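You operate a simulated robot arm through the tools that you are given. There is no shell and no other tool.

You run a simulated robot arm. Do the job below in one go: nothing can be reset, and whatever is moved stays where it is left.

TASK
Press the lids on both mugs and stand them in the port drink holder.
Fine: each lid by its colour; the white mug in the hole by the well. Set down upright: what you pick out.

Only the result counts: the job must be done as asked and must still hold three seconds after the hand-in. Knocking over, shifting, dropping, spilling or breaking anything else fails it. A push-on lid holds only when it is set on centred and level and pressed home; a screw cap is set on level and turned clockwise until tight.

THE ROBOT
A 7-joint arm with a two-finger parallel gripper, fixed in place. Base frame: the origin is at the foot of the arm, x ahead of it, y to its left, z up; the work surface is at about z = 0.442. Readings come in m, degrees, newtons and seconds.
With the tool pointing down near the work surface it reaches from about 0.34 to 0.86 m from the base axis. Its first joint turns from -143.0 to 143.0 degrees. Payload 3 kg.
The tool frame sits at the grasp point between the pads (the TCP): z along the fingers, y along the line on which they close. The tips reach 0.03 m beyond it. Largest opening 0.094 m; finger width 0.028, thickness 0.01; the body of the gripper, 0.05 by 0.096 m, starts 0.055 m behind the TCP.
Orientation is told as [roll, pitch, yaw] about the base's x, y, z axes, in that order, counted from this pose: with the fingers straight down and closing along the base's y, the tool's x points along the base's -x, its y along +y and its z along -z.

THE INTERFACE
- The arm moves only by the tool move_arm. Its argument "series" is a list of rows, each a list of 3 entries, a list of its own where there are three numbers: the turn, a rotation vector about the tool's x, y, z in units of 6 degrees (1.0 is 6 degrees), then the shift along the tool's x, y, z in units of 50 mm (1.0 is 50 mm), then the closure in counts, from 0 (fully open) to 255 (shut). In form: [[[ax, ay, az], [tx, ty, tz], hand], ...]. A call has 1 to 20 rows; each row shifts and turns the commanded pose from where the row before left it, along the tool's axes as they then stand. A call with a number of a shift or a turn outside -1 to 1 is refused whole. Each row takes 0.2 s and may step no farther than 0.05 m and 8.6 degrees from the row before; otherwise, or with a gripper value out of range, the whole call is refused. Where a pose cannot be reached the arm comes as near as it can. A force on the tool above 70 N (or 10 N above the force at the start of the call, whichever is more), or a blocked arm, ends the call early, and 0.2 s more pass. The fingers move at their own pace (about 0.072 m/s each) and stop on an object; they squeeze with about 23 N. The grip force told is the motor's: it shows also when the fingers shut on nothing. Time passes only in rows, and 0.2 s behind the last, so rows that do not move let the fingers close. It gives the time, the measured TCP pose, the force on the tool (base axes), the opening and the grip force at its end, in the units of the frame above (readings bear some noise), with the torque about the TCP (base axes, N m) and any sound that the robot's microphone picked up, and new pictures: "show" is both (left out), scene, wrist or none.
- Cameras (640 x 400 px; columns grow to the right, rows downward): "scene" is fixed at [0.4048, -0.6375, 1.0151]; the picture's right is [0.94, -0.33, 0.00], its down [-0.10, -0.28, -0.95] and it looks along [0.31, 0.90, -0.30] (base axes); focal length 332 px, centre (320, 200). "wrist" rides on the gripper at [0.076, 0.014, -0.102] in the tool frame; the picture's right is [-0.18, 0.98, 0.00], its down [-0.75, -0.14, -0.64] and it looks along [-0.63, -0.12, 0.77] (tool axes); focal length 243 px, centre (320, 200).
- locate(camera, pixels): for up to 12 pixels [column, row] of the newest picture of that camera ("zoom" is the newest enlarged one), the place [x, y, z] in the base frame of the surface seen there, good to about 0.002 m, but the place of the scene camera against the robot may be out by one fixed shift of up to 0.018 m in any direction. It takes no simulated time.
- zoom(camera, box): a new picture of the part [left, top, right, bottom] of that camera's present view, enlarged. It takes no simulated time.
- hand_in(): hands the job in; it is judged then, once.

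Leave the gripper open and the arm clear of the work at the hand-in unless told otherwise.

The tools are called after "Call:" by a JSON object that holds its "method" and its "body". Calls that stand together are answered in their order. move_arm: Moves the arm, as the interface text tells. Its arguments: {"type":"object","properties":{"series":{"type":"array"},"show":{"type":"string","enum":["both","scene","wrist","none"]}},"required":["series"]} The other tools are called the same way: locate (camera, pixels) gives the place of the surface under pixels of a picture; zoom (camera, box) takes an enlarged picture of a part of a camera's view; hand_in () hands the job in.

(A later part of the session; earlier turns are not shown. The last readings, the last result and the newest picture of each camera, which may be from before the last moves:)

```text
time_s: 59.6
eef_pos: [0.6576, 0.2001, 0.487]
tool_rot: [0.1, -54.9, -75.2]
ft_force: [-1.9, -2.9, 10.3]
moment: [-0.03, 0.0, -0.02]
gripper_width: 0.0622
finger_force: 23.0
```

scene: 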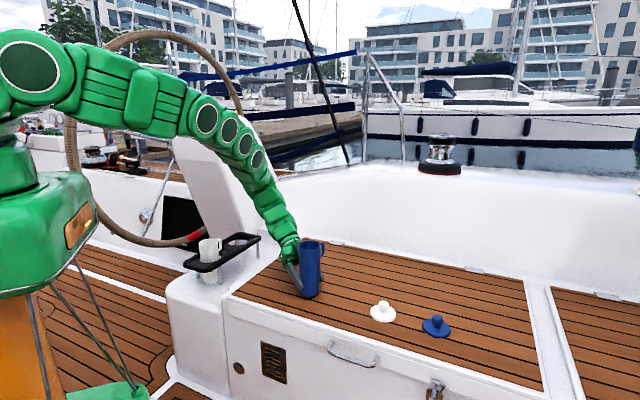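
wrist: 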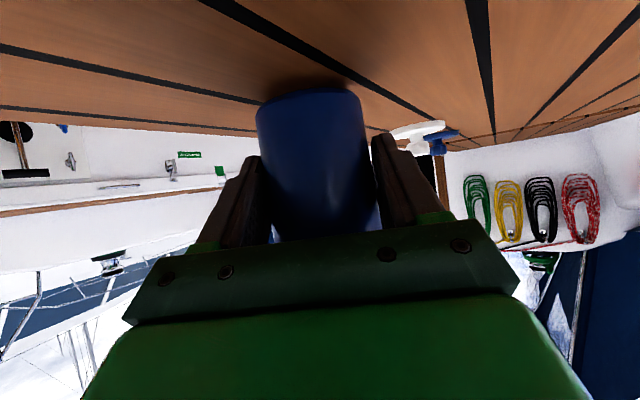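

Contact at 10 N, z≈0.487. I open the fingers gently here and look.

Call:
{"method": "move_arm", "body": {"series": [[[0, 0, 0], [0, 0, 0], 150], [[0, 0, 0], [0, 0, 0], 60], [[0, 0, 0], [0, 0, 0], 20], [[0, 0, 0], [0, 0, 0], 20], [[0, 0, 0], [0, 0, 0], 20]]}}

Call:
{"method": "zoom", "body": {"camera": "scene", "box": [240, 200, 400, 330]}}

```text
time_s: 60.8
eef_pos: [0.6575, 0.2013, 0.4878]
tool_rot: [0.0, -54.8, -75.0]
ft_force: [0.4, -0.2, 0.3]
moment: [0.0, 0.03, -0.02]
gripper_width: 0.0867
finger_force: 0.1
```

scene: 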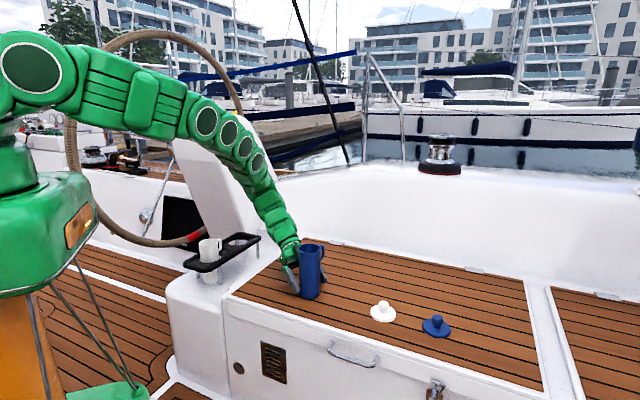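
wrist: 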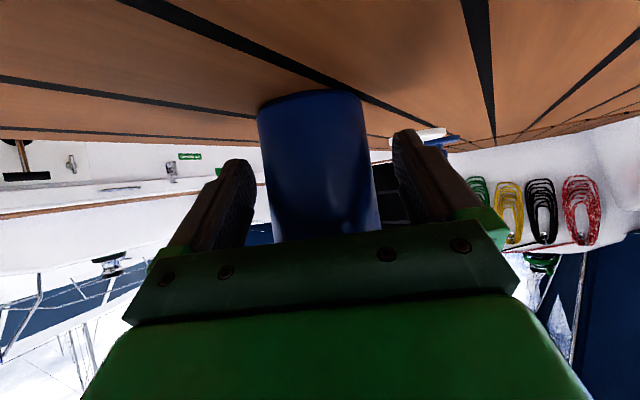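

```text
3.08 times, centred on (320, 265) of scene
```

zoom: 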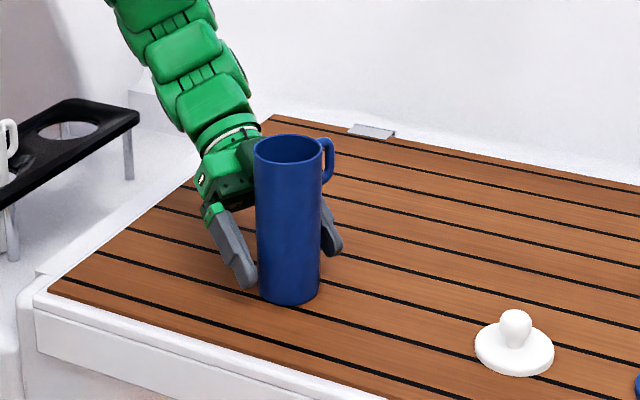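

The blue mug stands upright on the bench by itself. I retreat straight back along the tool axis by 0.15 m.

Call:
{"method": "move_arm", "body": {"series": [[[0, 0, 0], [0, 0, -0.4], 20], [[0, 0, 0], [0, 0, -0.6], 20], [[0, 0, 0], [0, 0, -0.7], 20], [[0, 0, 0], [0, 0, -0.7], 20], [[0, 0, 0], [0, 0, -0.6], 20], [[0, 0, 0], [0, 0, 0], 20]]}}

```text
time_s: 62.2
eef_pos: [0.6257, 0.3208, 0.5747]
tool_rot: [0.0, -54.7, -75.1]
ft_force: [-0.3, 0.0, -0.7]
moment: [0.02, 0.02, -0.02]
gripper_width: 0.0865
finger_force: 0.1
```

scene: 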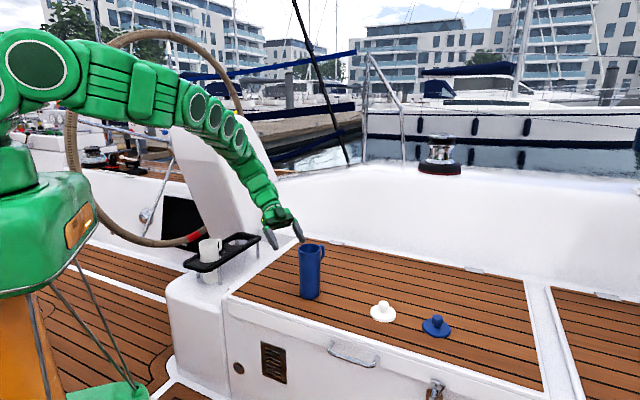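
wrist: 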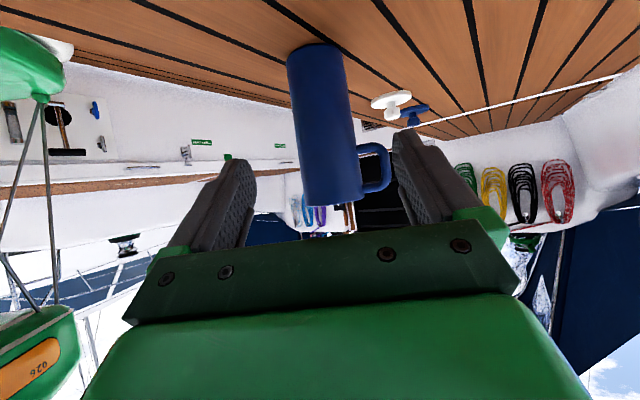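

The blue mug stands at about (0.66,0.19). Now I rise, untilt the tool to vertical, and begin turning back toward yaw +60°.

Call:
{"method": "move_arm", "body": {"series": [[[0, 0, 0], [-0.546, 0, -0.383], 0], [[0, 0, 0], [-0.546, 0, -0.383], 0], [[0, 0, 0], [-0.546, 0, -0.383], 0], [[0, 1, 0], [0, 0, 0], 0], [[0, 1, 0], [0, 0, 0], 0], [[0, 1, 0], [0, 0, 0], 0], [[0, 1, 0], [0, 0, 0], 0], [[0, 1, 0], [0, 0, 0], 0], [[0, 1, 0], [0, 0, 0], 0], [[0, 1, 0], [0, 0, 0], 0], [[0, 1, 0], [0, 0, 0], 0], [[0, 1, 0], [0, 0, 0], 0], [[0, 0.167, 0], [0, 0, 0], 0], [[0, 0, -1], [0, 0, 0], 0], [[0, 0, -1], [0, 0, 0], 0], [[0, 0, -1], [0, 0, 0], 0], [[0, 0, -1], [0, 0, 0], 0], [[0, 0, -1], [0, 0, 0], 0], [[0, 0, -1], [0, 0, 0], 0], [[0, 0, 0], [0, 0, 0], 0]], "show": "none"}}

Call:
{"method": "move_arm", "body": {"series": [[[0, 0, -1], [0, 0, 0], 0], [[0, 0, -1], [0, 0, 0], 0], [[0, 0, -1], [0, 0, 0], 0], [[0, 0, -1], [0, 0, 0], 0], [[0, 0, -1], [0, 0, 0], 0], [[0, 0, -1], [0, 0, 0], 0], [[0, 0, -1], [0, 0, 0], 0], [[0, 0, -1], [0, 0, 0], 0], [[0, 0, -1], [0, 0, 0], 0], [[0, 0, -1], [0, 0, 0], 0], [[0, 0, -1], [0, 0, 0], 0], [[0, 0, -1], [0, 0, 0], 0], [[0, 0, -1], [0, 0, 0], 0], [[0, 0, -1], [0, 0, 0], 0], [[0, 0, -1], [0, 0, 0], 0], [[0, 0, -1], [0, 0, 0], 0], [[0, 0, -0.5], [0, 0, 0], 0], [[0, 0, 0], [0, 0, 0], 0]]}}

```text
time_s: 66.4
eef_pos: [0.6252, 0.3173, 0.6732]
tool_rot: [0.1, 0.2, -39.0]
ft_force: [-0.3, -0.2, -0.4]
moment: [-0.01, 0.02, 0.01]
gripper_width: 0.0939
finger_force: 0.1
```

```text
time_s: 70.2
eef_pos: [0.6243, 0.3189, 0.6742]
tool_rot: [0.1, -0.1, 60.1]
ft_force: [0.0, 0.3, -0.7]
moment: [-0.01, -0.04, 0.0]
gripper_width: 0.0938
finger_force: 0.2
```

scene: 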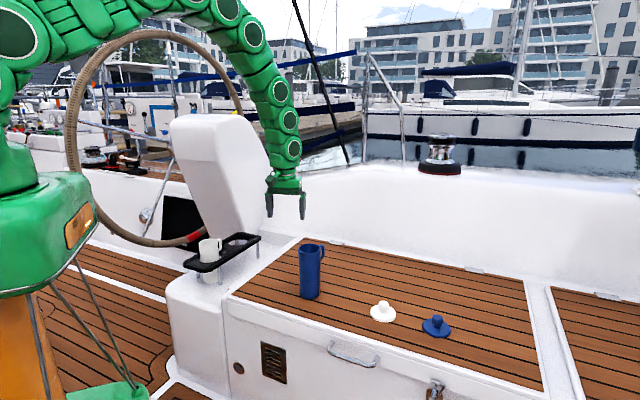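
wrist: 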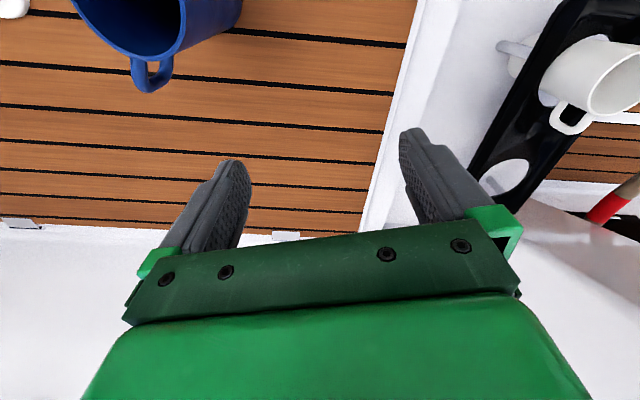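

I move to where the wrist camera views the blue mug's rim fully.

Call:
{"method": "move_arm", "body": {"series": [[[0, 0, 0], [0.698, -0.311, -0.04], 0], [[0, 0, 0], [0.698, -0.311, -0.04], 0], [[0, 0, 0], [0.698, -0.311, -0.04], 0], [[0, 0, 0], [0.698, -0.311, -0.04], 0], [[0, 0, 0], [0.698, -0.311, -0.04], 0], [[0, 0, 0], [0, 0, 0], 0], [[0, 0, 0], [0, 0, 0], 0]], "show": "wrist"}}

Call:
{"method": "zoom", "body": {"camera": "wrist", "box": [250, 120, 400, 225]}}

```text
time_s: 71.8
eef_pos: [0.6067, 0.1307, 0.6828]
tool_rot: [0.1, -0.1, 60.0]
ft_force: [0.1, -0.6, 0.3]
moment: [0.0, 0.01, 0.02]
gripper_width: 0.0937
finger_force: 0.1
```

wrist: 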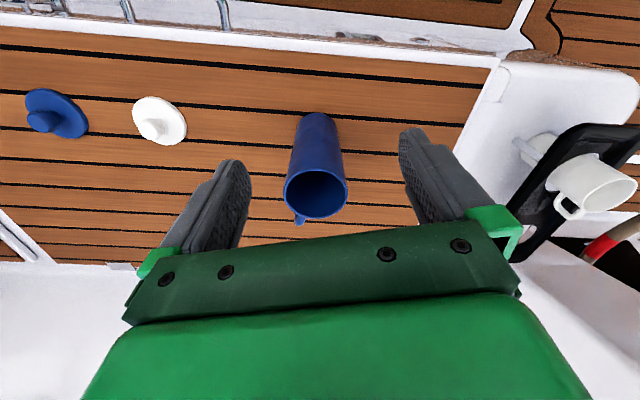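

```text
3.81 times, centred on (325, 172) of wrist
```

zoom: 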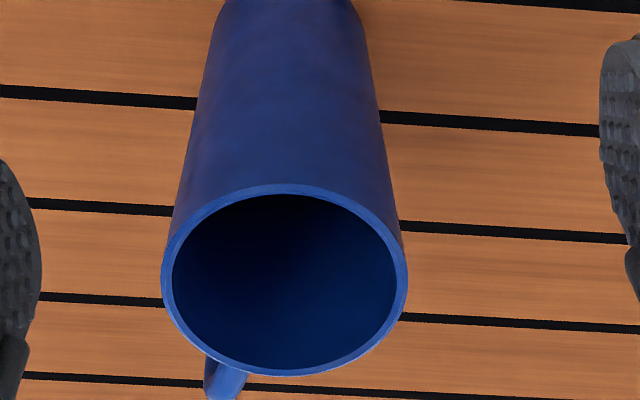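

Call:
{"method": "locate", "body": {"camera": "zoom", "pixels": [[167, 280], [402, 280], [285, 190], [285, 371], [202, 217], [368, 217], [204, 345], [366, 347], [225, 385], [290, 60], [225, 375]]}}

Call:
{"method": "locate", "body": {"camera": "wrist", "pixels": [[155, 126], [45, 120], [165, 100], [135, 120], [185, 125], [150, 140]]}}

```text
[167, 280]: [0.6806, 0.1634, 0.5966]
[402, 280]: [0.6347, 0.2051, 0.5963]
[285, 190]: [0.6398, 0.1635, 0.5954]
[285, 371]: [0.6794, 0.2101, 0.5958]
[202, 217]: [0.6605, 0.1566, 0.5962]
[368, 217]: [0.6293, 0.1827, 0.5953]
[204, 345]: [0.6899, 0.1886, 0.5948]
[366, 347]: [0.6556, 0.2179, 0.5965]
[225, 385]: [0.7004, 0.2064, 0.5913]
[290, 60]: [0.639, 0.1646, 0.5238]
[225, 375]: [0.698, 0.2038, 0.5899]
```

```text
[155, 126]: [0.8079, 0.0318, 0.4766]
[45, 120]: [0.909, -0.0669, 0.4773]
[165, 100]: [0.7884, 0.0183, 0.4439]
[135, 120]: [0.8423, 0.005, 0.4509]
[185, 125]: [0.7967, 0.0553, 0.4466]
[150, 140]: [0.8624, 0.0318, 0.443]
```

Blue mug rim centre is (0.6595,0.1868), rim level at z≈0.5955, handle azimuth ≈26°. I turn to yaw 54°, move over the mug, and lower to TCP 25 mm below the rim, a bit deeper than before for a firmer hold.

Call:
{"method": "move_arm", "body": {"series": [[[0, 0, 1], [0, 0, 0], 0], [[0, 0, 0], [-0.516, -0.0733, 0], 0], [[0, 0, 0], [-0.516, -0.0733, 0], 0], [[0, 0, 0], [-0.516, -0.0733, 0], 0], [[0, 0, 0], [0, 0, 0], 0], [[0, 0, 0], [0, 0, 0], 0]], "show": "wrist"}}

```text
time_s: 73.2
eef_pos: [0.6599, 0.1868, 0.6838]
tool_rot: [0.2, -0.1, 54.0]
ft_force: [-0.5, -1.2, -0.3]
moment: [0.03, 0.02, -0.02]
gripper_width: 0.0941
finger_force: 0.0
```

wrist: 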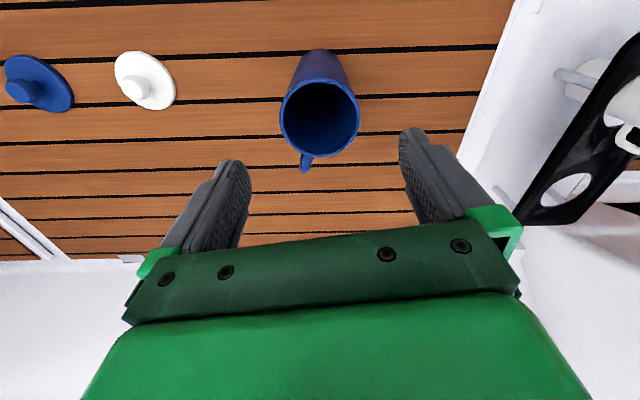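

I'm centred over the mug. I lower 0.112 m in four rows, then close and settle.

Call:
{"method": "move_arm", "body": {"series": [[[0, 0, 0], [0, 0, 0.56], 0], [[0, 0, 0], [0, 0, 0.56], 0], [[0, 0, 0], [0, 0, 0.56], 0], [[0, 0, 0], [0, 0, 0.56], 0], [[0, 0, 0], [0, 0, 0], 0]]}}

Call:
{"method": "zoom", "body": {"camera": "scene", "box": [250, 190, 390, 310]}}

```text
time_s: 74.4
eef_pos: [0.6622, 0.1869, 0.5709]
tool_rot: [0.2, -0.1, 54.0]
ft_force: [-0.4, 0.7, 0.0]
moment: [0.02, 0.0, 0.02]
gripper_width: 0.0944
finger_force: 0.1
```

scene: 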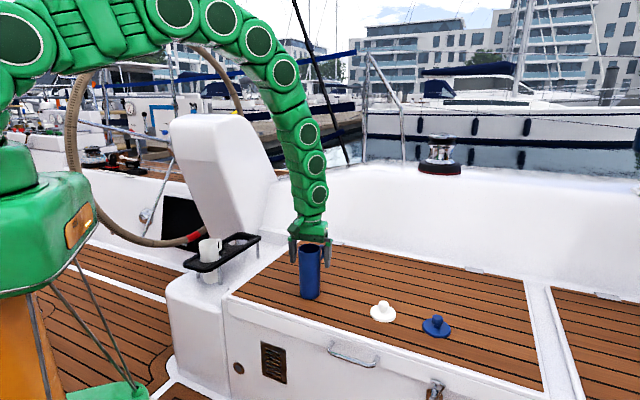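
wrist: 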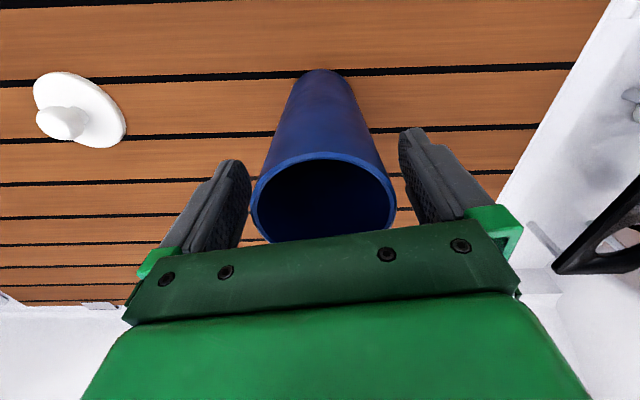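

```text
3.33 times, centred on (320, 250) of scene
```

zoom: 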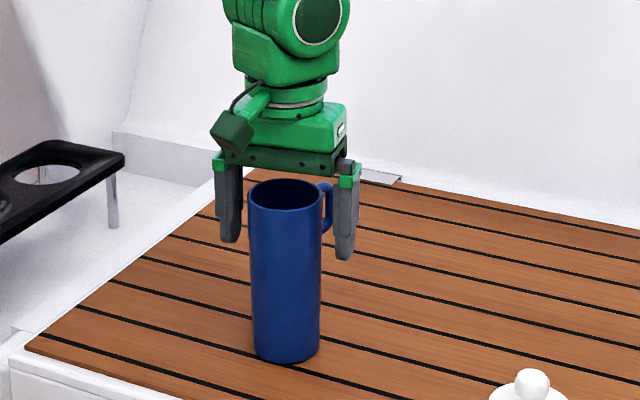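

The mug is well centred. I close and settle; then a low 35 mm lift with a pause to check for slip.

Call:
{"method": "move_arm", "body": {"series": [[[0, 0, 0], [0, 0, 0], 255], [[0, 0, 0], [0, 0, 0], 255], [[0, 0, 0], [0, 0, 0], 255], [[0, 0, 0], [0, 0, 0], 255], [[0, 0, 0], [0, 0, 0], 255]], "show": "none"}}

Call:
{"method": "move_arm", "body": {"series": [[[0, 0, 0], [0, 0, -0.1], 255], [[0, 0, 0], [0, 0, -0.2], 255], [[0, 0, 0], [0, 0, -0.2], 255], [[0, 0, 0], [0, 0, -0.2], 255], [[0, 0, 0], [0, 0, 0], 255], [[0, 0, 0], [0, 0, 0], 255], [[0, 0, 0], [0, 0, 0], 255]]}}

Call:
{"method": "zoom", "body": {"camera": "scene", "box": [250, 190, 390, 310]}}

Call:
{"method": "zoom", "body": {"camera": "wrist", "box": [220, 110, 420, 250]}}

```text
time_s: 75.6
eef_pos: [0.661, 0.1865, 0.572]
tool_rot: [0.2, -0.1, 54.0]
ft_force: [1.1, -1.3, 1.2]
moment: [-0.05, -0.17, 0.0]
gripper_width: 0.0657
finger_force: 23.0
```

```text
time_s: 77.2
eef_pos: [0.6622, 0.1859, 0.6073]
tool_rot: [0.3, -0.1, 54.0]
ft_force: [0.9, -0.4, -2.1]
moment: [0.02, 0.01, -0.02]
gripper_width: 0.0658
finger_force: 22.8
```

scene: 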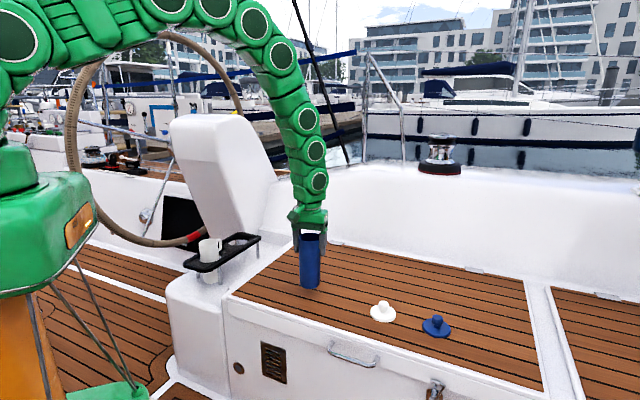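
wrist: 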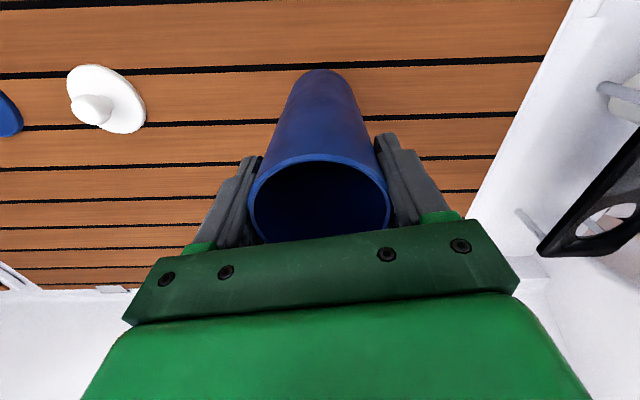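

```text
3.33 times, centred on (320, 250) of scene
```

zoom: 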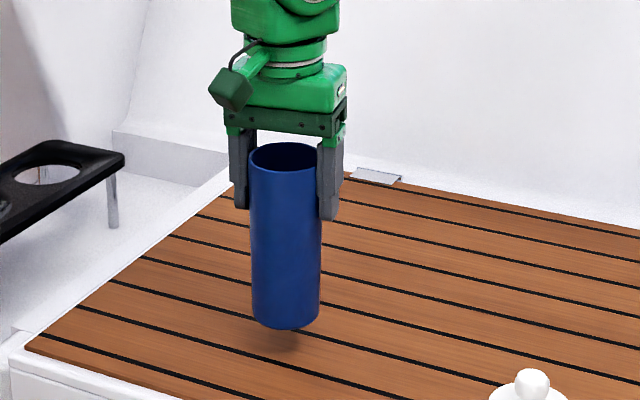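

```text
2.86 times, centred on (320, 180) of wrist
```

zoom: 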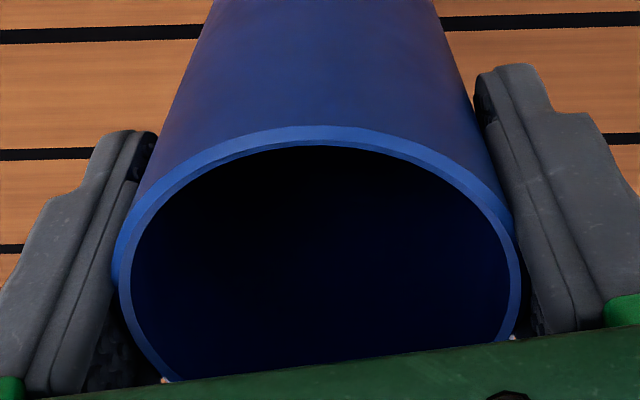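

This time the pads sit flush on the wall (0.0658 m) with no sink-in, and the mug hangs straight. I carry it slowly and low toward the holder, checking partway.

Call:
{"method": "move_arm", "body": {"series": [[[0, 0, 0], [-0.133, 0.199, 0], 255], [[0, 0, 0], [-0.266, 0.398, 0], 255], [[0, 0, 0], [-0.266, 0.398, 0], 255], [[0, 0, 0], [-0.266, 0.398, 0], 255], [[0, 0, 0], [-0.266, 0.398, 0], 255], [[0, 0, 0], [-0.133, 0.199, 0], 255], [[0, 0, 0], [0, 0, 0], 255]]}}

```text
time_s: 78.8
eef_pos: [0.6183, 0.2994, 0.6079]
tool_rot: [0.2, 0.0, 54.0]
ft_force: [0.1, 0.3, -0.8]
moment: [-0.04, -0.01, 0.03]
gripper_width: 0.0657
finger_force: 22.7
```

scene: 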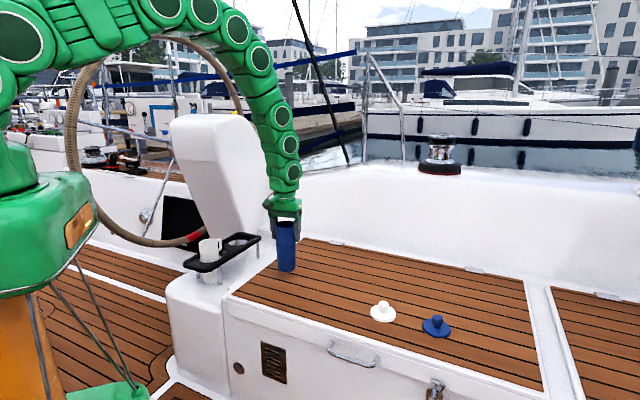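
wrist: 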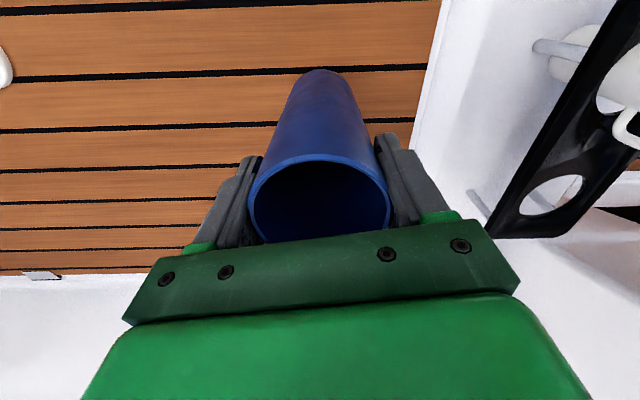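

It's stable. I continue slowly to about (0.544,0.501).

Call:
{"method": "move_arm", "body": {"series": [[[0, 0, 0], [-0.133, 0.199, 0], 255], [[0, 0, 0], [-0.266, 0.398, 0], 255], [[0, 0, 0], [-0.266, 0.398, 0], 255], [[0, 0, 0], [-0.266, 0.398, 0], 255], [[0, 0, 0], [-0.266, 0.398, 0], 255], [[0, 0, 0], [-0.266, 0.398, 0], 255], [[0, 0, 0], [-0.266, 0.398, 0], 255], [[0, 0, 0], [-0.266, 0.398, 0], 255], [[0, 0, 0], [-0.266, 0.398, 0], 255], [[0, 0, 0], [-0.133, 0.199, 0], 255], [[0, 0, 0], [0, 0, 0], 255]]}}

Call:
{"method": "zoom", "body": {"camera": "scene", "box": [170, 150, 330, 290]}}

```text
time_s: 81.2
eef_pos: [0.5435, 0.5001, 0.607]
tool_rot: [0.2, -0.1, 54.0]
ft_force: [-0.6, -0.2, -0.8]
moment: [-0.04, 0.01, 0.0]
gripper_width: 0.0656
finger_force: 23.1
```

scene: 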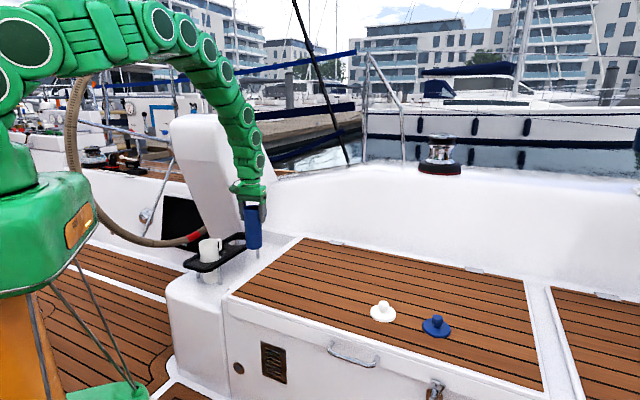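
wrist: 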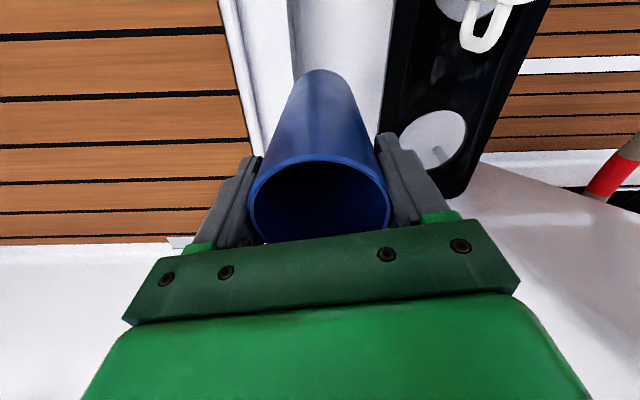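

```text
2.86 times, centred on (250, 220) of scene
```

zoom: 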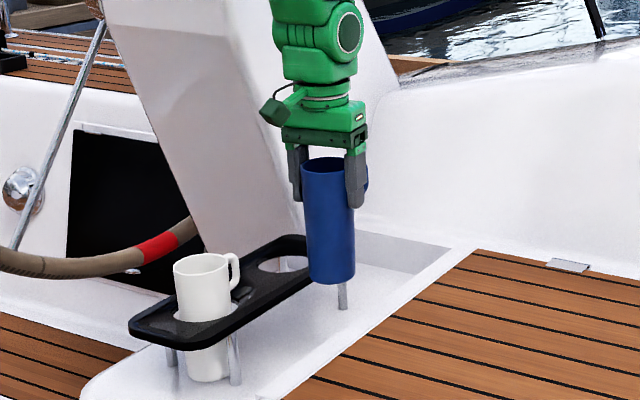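

Stable so far. I creep the remaining distance toward (0.494,0.636) in two stages, watching the gap to the pedestal.

Call:
{"method": "move_arm", "body": {"series": [[[0, 0, 0], [-0.133, 0.199, 0], 255], [[0, 0, 0], [-0.266, 0.398, 0], 255], [[0, 0, 0], [-0.266, 0.398, 0], 255], [[0, 0, 0], [-0.266, 0.398, 0], 255], [[0, 0, 0], [-0.133, 0.199, 0], 255], [[0, 0, 0], [0, 0, 0], 255]]}}

Call:
{"method": "zoom", "body": {"camera": "scene", "box": [160, 100, 320, 280]}}

```text
time_s: 82.6
eef_pos: [0.5115, 0.5893, 0.6064]
tool_rot: [0.1, -0.1, 53.9]
ft_force: [-0.6, -0.2, -0.9]
moment: [0.01, -0.02, 0.0]
gripper_width: 0.0655
finger_force: 22.8
```

scene: 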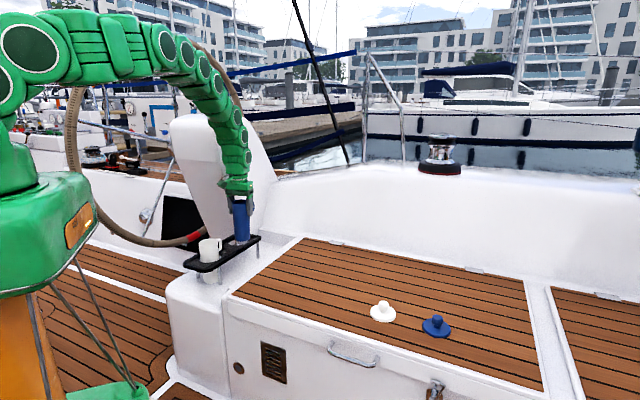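
wrist: 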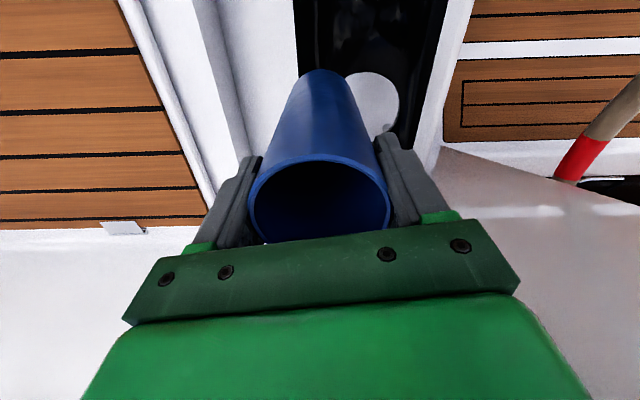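

```text
2.22 times, centred on (240, 190) of scene
```

zoom: 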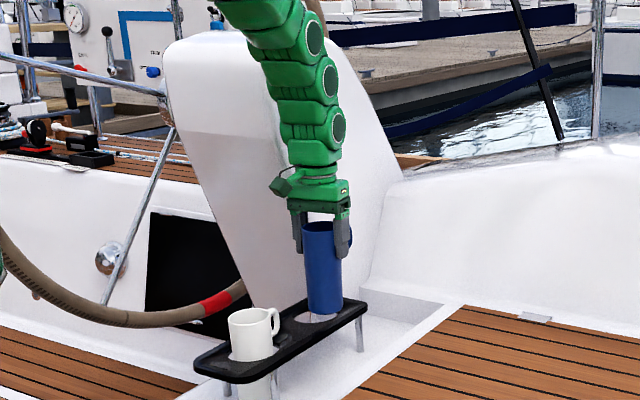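

The arm leans away from the pedestal, so there's clearance. I finish the last 48 mm to above the outboard hole.

Call:
{"method": "move_arm", "body": {"series": [[[0, 0, 0], [-0.133, 0.199, 0], 255], [[0, 0, 0], [-0.133, 0.199, 0], 255], [[0, 0, 0], [-0.133, 0.199, 0], 255], [[0, 0, 0], [-0.133, 0.199, 0], 255], [[0, 0, 0], [0, 0, 0], 255], [[0, 0, 0], [0, 0, 0], 255]]}}

Call:
{"method": "zoom", "body": {"camera": "scene", "box": [185, 190, 285, 275]}}

Call:
{"method": "zoom", "body": {"camera": "wrist", "box": [230, 20, 410, 150]}}

```text
time_s: 84.0
eef_pos: [0.4959, 0.6354, 0.6068]
tool_rot: [0.2, -0.1, 53.9]
ft_force: [4.1, -6.3, -5.6]
moment: [0.33, 0.24, -0.06]
gripper_width: 0.0654
finger_force: 22.7
```

scene: 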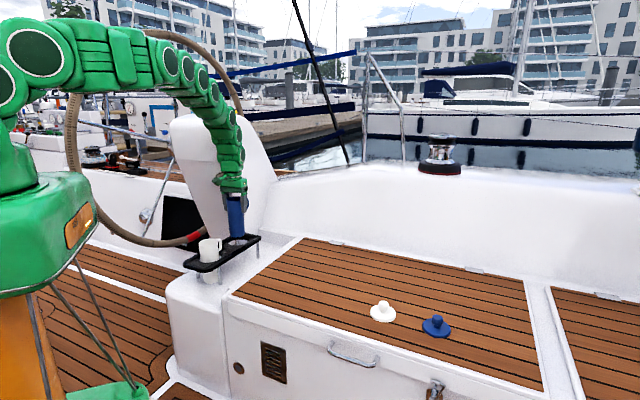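
wrist: 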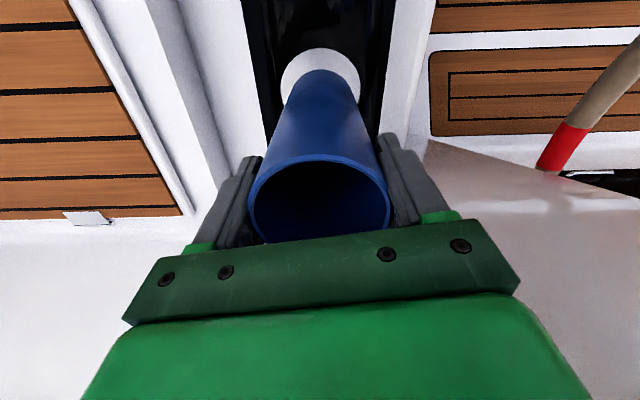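

```text
4.71 times, centred on (235, 232) of scene
```

zoom: 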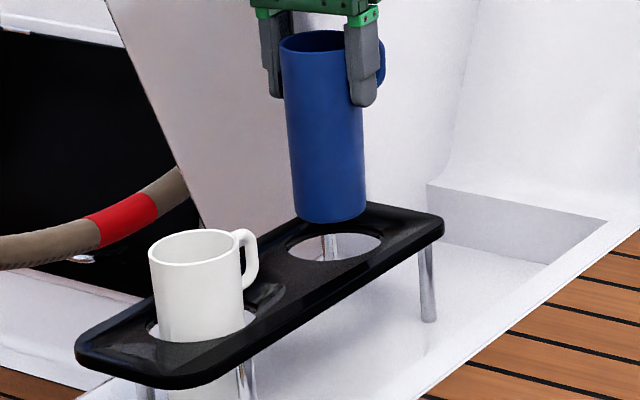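

```text
3.08 times, centred on (320, 85) of wrist
```

zoom: 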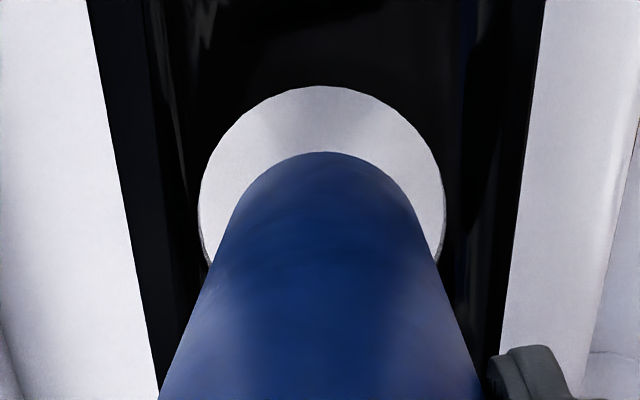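

The force reading shows a light touch (about 7 N) of the gripper against the overhanging pedestal, and the mug sits about 2–3 mm toward the pedestal from the hole centre. I shift 5 mm away from it (and 2 mm back) and recheck the force.

Call:
{"method": "move_arm", "body": {"series": [[[0, 0, 0], [0.04, -0.1, 0], 255], [[0, 0, 0], [0, 0, 0], 255], [[0, 0, 0], [0, 0, 0], 255]]}}

Call:
{"method": "zoom", "body": {"camera": "wrist", "box": [230, 20, 410, 150]}}

Call:
{"method": "zoom", "body": {"camera": "scene", "box": [185, 130, 285, 215]}}

```text
time_s: 84.8
eef_pos: [0.4982, 0.6294, 0.6088]
tool_rot: [0.2, 0.0, 54.0]
ft_force: [-0.6, 0.2, -2.0]
moment: [0.01, 0.0, -0.01]
gripper_width: 0.0656
finger_force: 22.4
```

scene: 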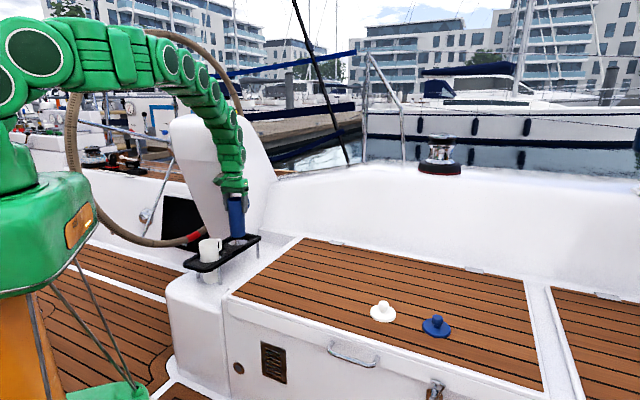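
wrist: 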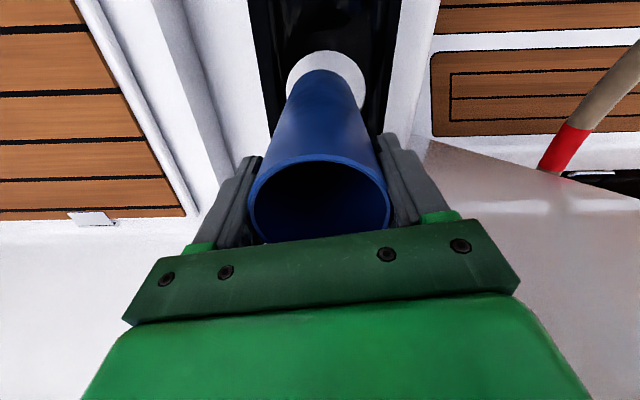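

```text
3.08 times, centred on (320, 85) of wrist
```

zoom: 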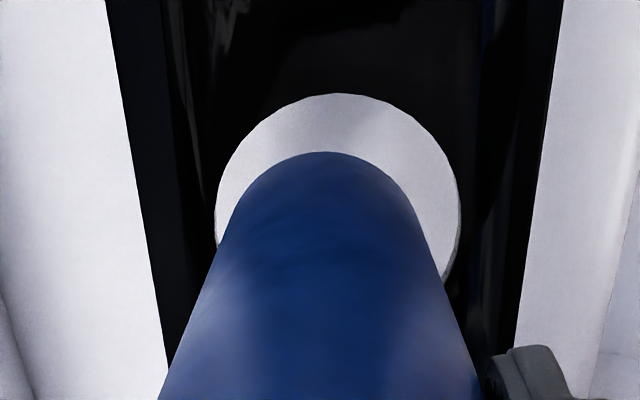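

```text
4.71 times, centred on (235, 172) of scene
```

zoom: 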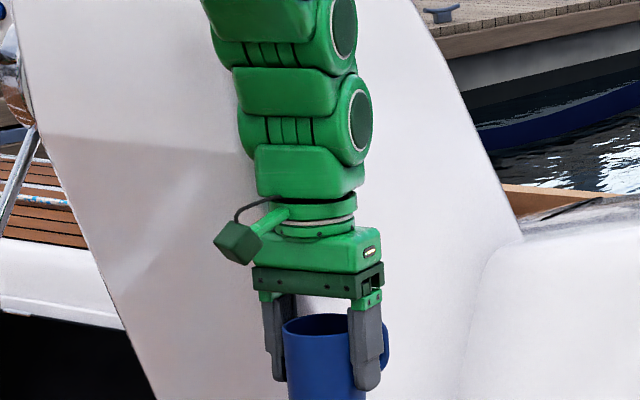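

Force is back to just the mug's weight. The mug is within about 3 mm of the hole centre (clearance 8 mm), so I lower 50 mm through the hole and check.

Call:
{"method": "move_arm", "body": {"series": [[[0, 0, 0], [0, 0, 0.25], 255], [[0, 0, 0], [0, 0, 0.25], 255], [[0, 0, 0], [0, 0, 0.25], 255], [[0, 0, 0], [0, 0, 0.25], 255], [[0, 0, 0], [0, 0, 0], 255]]}}

Call:
{"method": "zoom", "body": {"camera": "scene", "box": [185, 190, 285, 275]}}

Call:
{"method": "zoom", "body": {"camera": "wrist", "box": [230, 20, 410, 150]}}

```text
time_s: 86.0
eef_pos: [0.4976, 0.6297, 0.5584]
tool_rot: [0.1, -0.1, 54.0]
ft_force: [0.0, -0.4, -1.7]
moment: [0.02, 0.01, -0.02]
gripper_width: 0.0655
finger_force: 23.2
```

scene: 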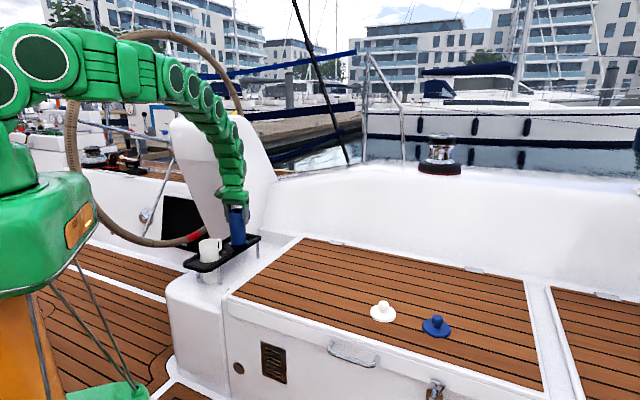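
wrist: 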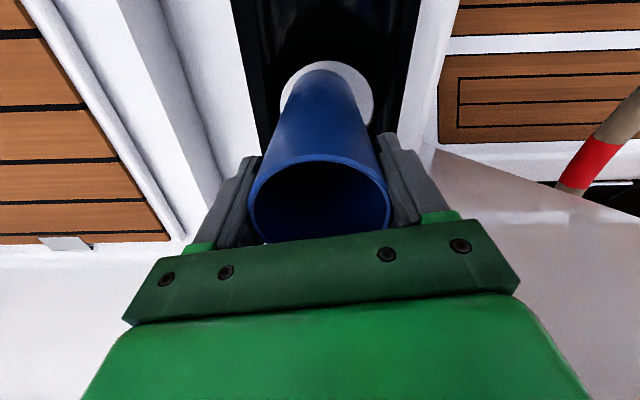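

```text
4.71 times, centred on (235, 232) of scene
```

zoom: 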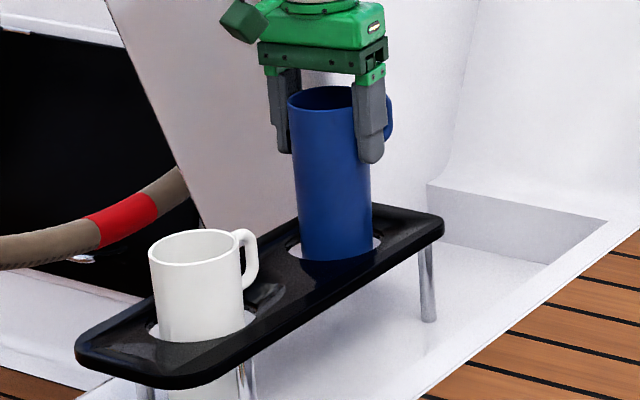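

```text
3.08 times, centred on (320, 85) of wrist
```

zoom: 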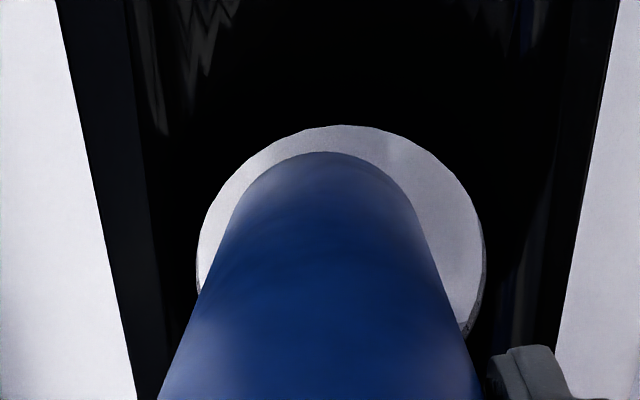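

It's in the hole with no contact. I nudge 2 mm toward the hole centre and lower another 55 mm.

Call:
{"method": "move_arm", "body": {"series": [[[0, 0, 0], [0, 0.04, 0.2], 255], [[0, 0, 0], [0, 0, 0.3], 255], [[0, 0, 0], [0, 0, 0.3], 255], [[0, 0, 0], [0, 0, 0.3], 255], [[0, 0, 0], [0, 0, 0], 255]]}}

Call:
{"method": "zoom", "body": {"camera": "scene", "box": [185, 190, 285, 275]}}

```text
time_s: 87.2
eef_pos: [0.498, 0.6317, 0.5034]
tool_rot: [0.0, -0.2, 53.9]
ft_force: [0.1, 0.5, -1.5]
moment: [0.02, -0.01, 0.01]
gripper_width: 0.0654
finger_force: 23.4
```

scene: 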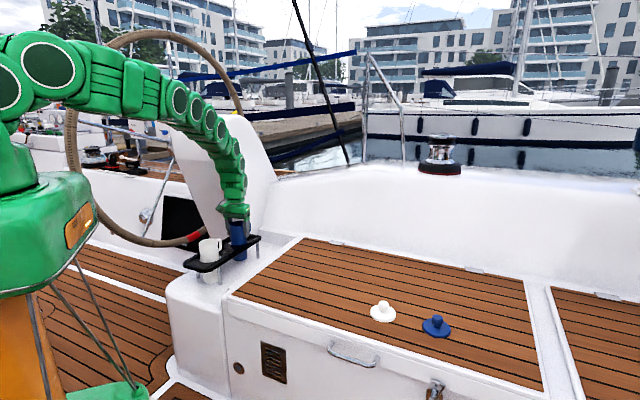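
wrist: 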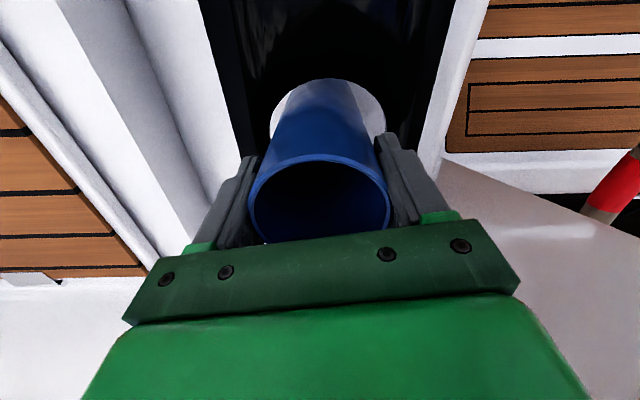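

```text
4.71 times, centred on (235, 232) of scene
```

zoom: 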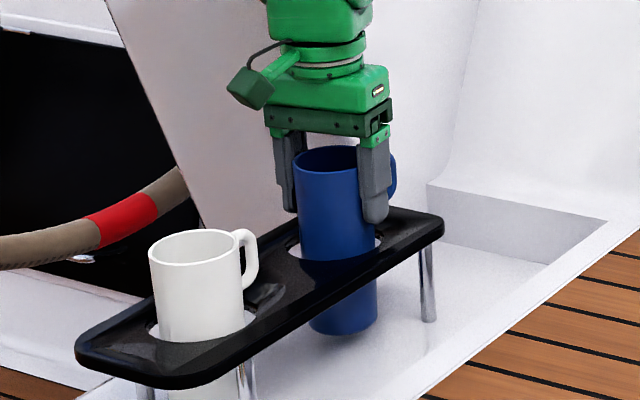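

About 11 mm remain to the deck. I lower in small steps, reading force.

Call:
{"method": "move_arm", "body": {"series": [[[0, 0, 0], [0, 0, 0.06], 255], [[0, 0, 0], [0, 0, 0.06], 255], [[0, 0, 0], [0, 0, 0.04], 255], [[0, 0, 0], [0, 0, 0], 255]], "show": "none"}}

Call:
{"method": "move_arm", "body": {"series": [[[0, 0, 0], [0, 0, 0.03], 255], [[0, 0, 0], [0, 0, 0], 255]], "show": "none"}}

```text
time_s: 88.2
eef_pos: [0.4969, 0.6311, 0.4962]
tool_rot: [0.3, -0.1, 54.0]
ft_force: [-0.1, 0.0, -1.3]
moment: [0.01, 0.05, -0.05]
gripper_width: 0.0655
finger_force: 22.6
```

```text
time_s: 88.8
eef_pos: [0.496, 0.631, 0.4938]
tool_rot: [0.2, -0.1, 54.0]
ft_force: [0.1, -0.4, -1.2]
moment: [-0.06, 0.02, -0.03]
gripper_width: 0.0654
finger_force: 22.6
```

Call:
{"method": "move_arm", "body": {"series": [[[0, 0, 0], [0, 0, 0.03], 255], [[0, 0, 0], [0, 0, 0], 255]], "show": "none"}}

Call:
{"method": "move_arm", "body": {"series": [[[0, 0, 0], [0, 0, 0.03], 255], [[0, 0, 0], [0, 0, 0], 255]], "show": "none"}}

```text
time_s: 89.4
eef_pos: [0.496, 0.6317, 0.4925]
tool_rot: [0.2, -0.1, 54.0]
ft_force: [0.0, 0.3, -1.8]
moment: [0.01, 0.0, -0.01]
gripper_width: 0.0654
finger_force: 23.6
```

```text
time_s: 90.0
eef_pos: [0.4962, 0.632, 0.4912]
tool_rot: [0.2, 0.0, 54.0]
ft_force: [-0.2, 0.7, -1.2]
moment: [-0.02, 0.02, 0.0]
gripper_width: 0.0655
finger_force: 23.1
```

Still free at z≈0.491. I continue in 1.5 mm steps.

Call:
{"method": "move_arm", "body": {"series": [[[0, 0, 0], [0, 0, 0.03], 255], [[0, 0, 0], [0, 0, 0], 255]], "show": "none"}}

Call:
{"method": "move_arm", "body": {"series": [[[0, 0, 0], [0, 0, 0.03], 255], [[0, 0, 0], [0, 0, 0], 255]]}}

Call:
{"method": "zoom", "body": {"camera": "scene", "box": [185, 190, 285, 275]}}

```text
time_s: 90.6
eef_pos: [0.4964, 0.6334, 0.4902]
tool_rot: [0.1, -0.1, 54.0]
ft_force: [-0.9, -1.3, 5.2]
moment: [-0.25, -0.07, -0.03]
gripper_width: 0.0655
finger_force: 23.8
```

```text
time_s: 91.2
eef_pos: [0.4963, 0.6321, 0.4888]
tool_rot: [0.2, -0.2, 54.1]
ft_force: [-1.7, 3.0, 17.5]
moment: [0.14, -0.1, -0.04]
gripper_width: 0.0656
finger_force: 22.7
```

scene: 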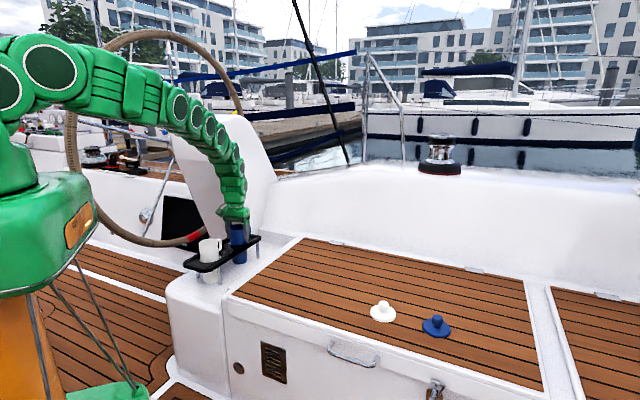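
wrist: 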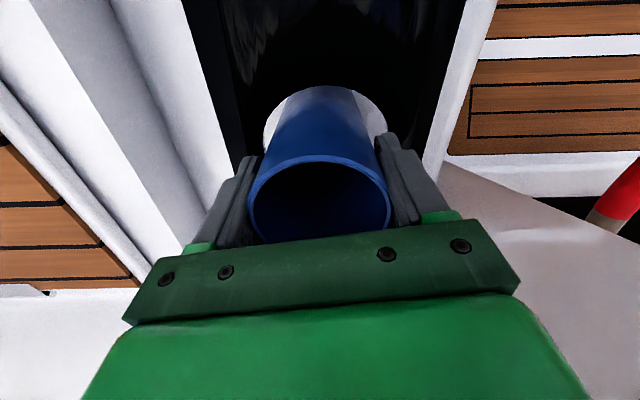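

```text
4.71 times, centred on (235, 232) of scene
```

zoom: 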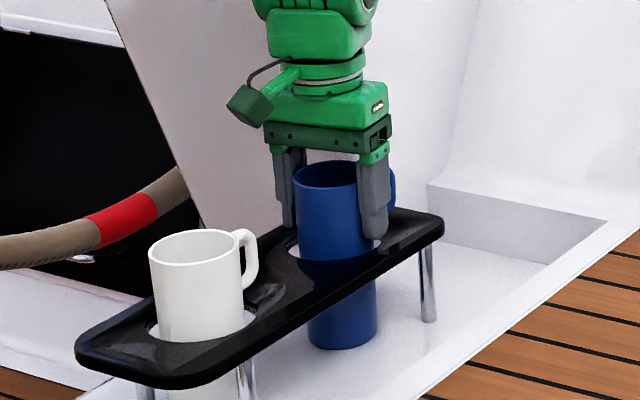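

Contact at 17 N: the blue mug stands on the deck. I ease up 1 mm and open.

Call:
{"method": "move_arm", "body": {"series": [[[0, 0, 0], [0, 0, -0.02], 255], [[0, 0, 0], [0, 0, 0], 150], [[0, 0, 0], [0, 0, 0], 60], [[0, 0, 0], [0, 0, 0], 15], [[0, 0, 0], [0, 0, 0], 15], [[0, 0, 0], [0, 0, 0], 15]]}}

Call:
{"method": "zoom", "body": {"camera": "scene", "box": [185, 190, 285, 275]}}

```text
time_s: 92.6
eef_pos: [0.4962, 0.6317, 0.4887]
tool_rot: [0.3, -0.1, 54.0]
ft_force: [-0.2, -0.2, -0.2]
moment: [0.0, -0.01, -0.01]
gripper_width: 0.0882
finger_force: 0.0
```

scene: 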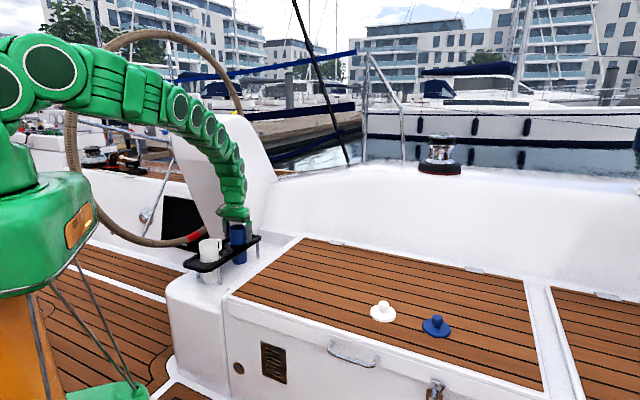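
wrist: 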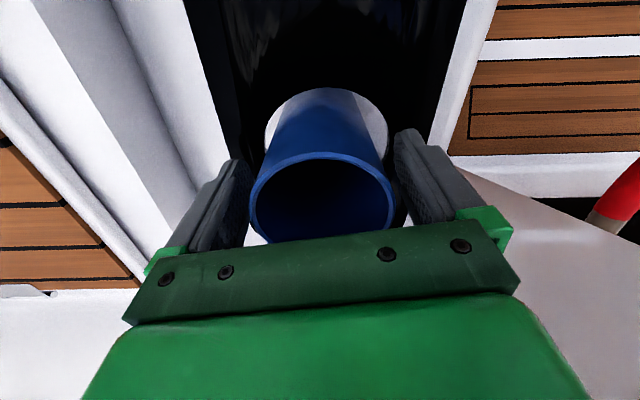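

```text
4.71 times, centred on (235, 232) of scene
```

zoom: 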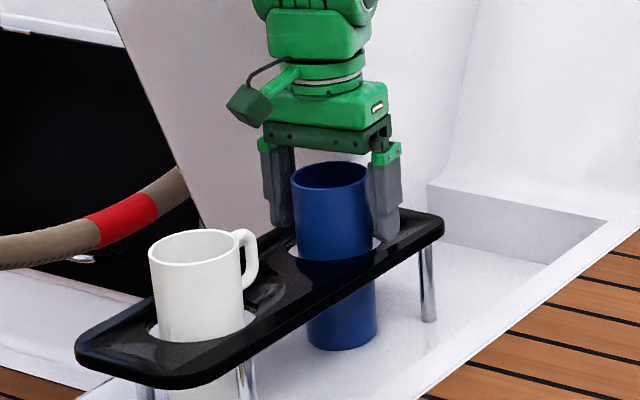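

Both mugs now stand in the holder, white inboard, blue outboard. I raise out carefully while easing away from the pedestal.

Call:
{"method": "move_arm", "body": {"series": [[[0, 0, 0], [0, -0.03, -0.3], 15], [[0, 0, 0], [0, -0.03, -0.4], 15], [[0, 0, 0], [0, -0.03, -0.4], 15], [[0, 0, 0], [0, 0, -0.3], 15], [[0, 0, 0], [0, 0, 0], 15]]}}

```text
time_s: 93.8
eef_pos: [0.5008, 0.6296, 0.5573]
tool_rot: [0.2, 0.0, 54.0]
ft_force: [0.5, -0.7, 0.4]
moment: [0.01, 0.0, 0.01]
gripper_width: 0.0884
finger_force: 0.1
```

scene: 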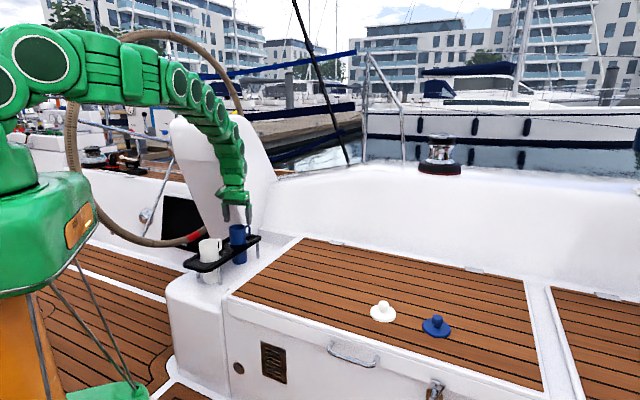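
wrist: 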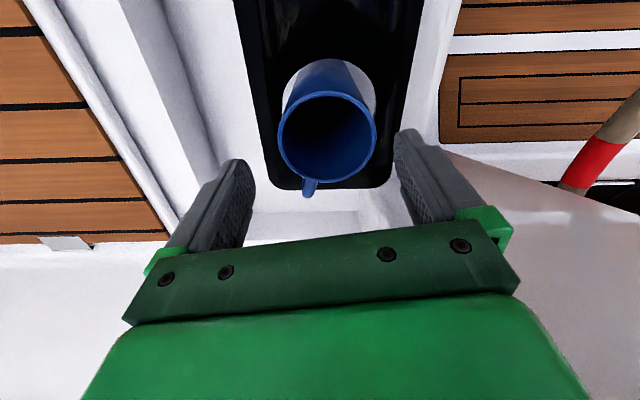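

Tips are clear above the rim. This is a good view of the blue rim in place; I measure it now.

Call:
{"method": "zoom", "body": {"camera": "wrist", "box": [265, 75, 390, 205]}}

```text
3.08 times, centred on (328, 140) of wrist
```

zoom: 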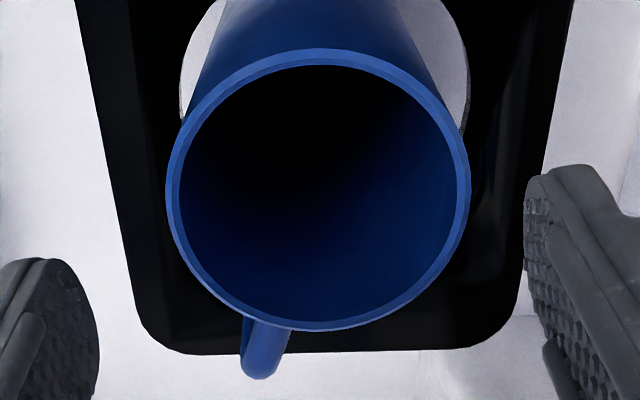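

Call:
{"method": "locate", "body": {"camera": "zoom", "pixels": [[173, 190], [463, 190], [318, 56], [318, 325], [215, 92], [420, 92], [215, 288], [420, 288]]}}

```text
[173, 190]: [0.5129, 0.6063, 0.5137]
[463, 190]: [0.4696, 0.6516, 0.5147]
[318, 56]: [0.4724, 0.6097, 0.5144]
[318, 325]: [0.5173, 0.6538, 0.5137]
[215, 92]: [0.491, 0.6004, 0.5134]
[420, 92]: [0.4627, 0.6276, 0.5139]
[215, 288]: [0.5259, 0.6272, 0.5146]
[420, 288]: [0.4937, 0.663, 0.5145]
```

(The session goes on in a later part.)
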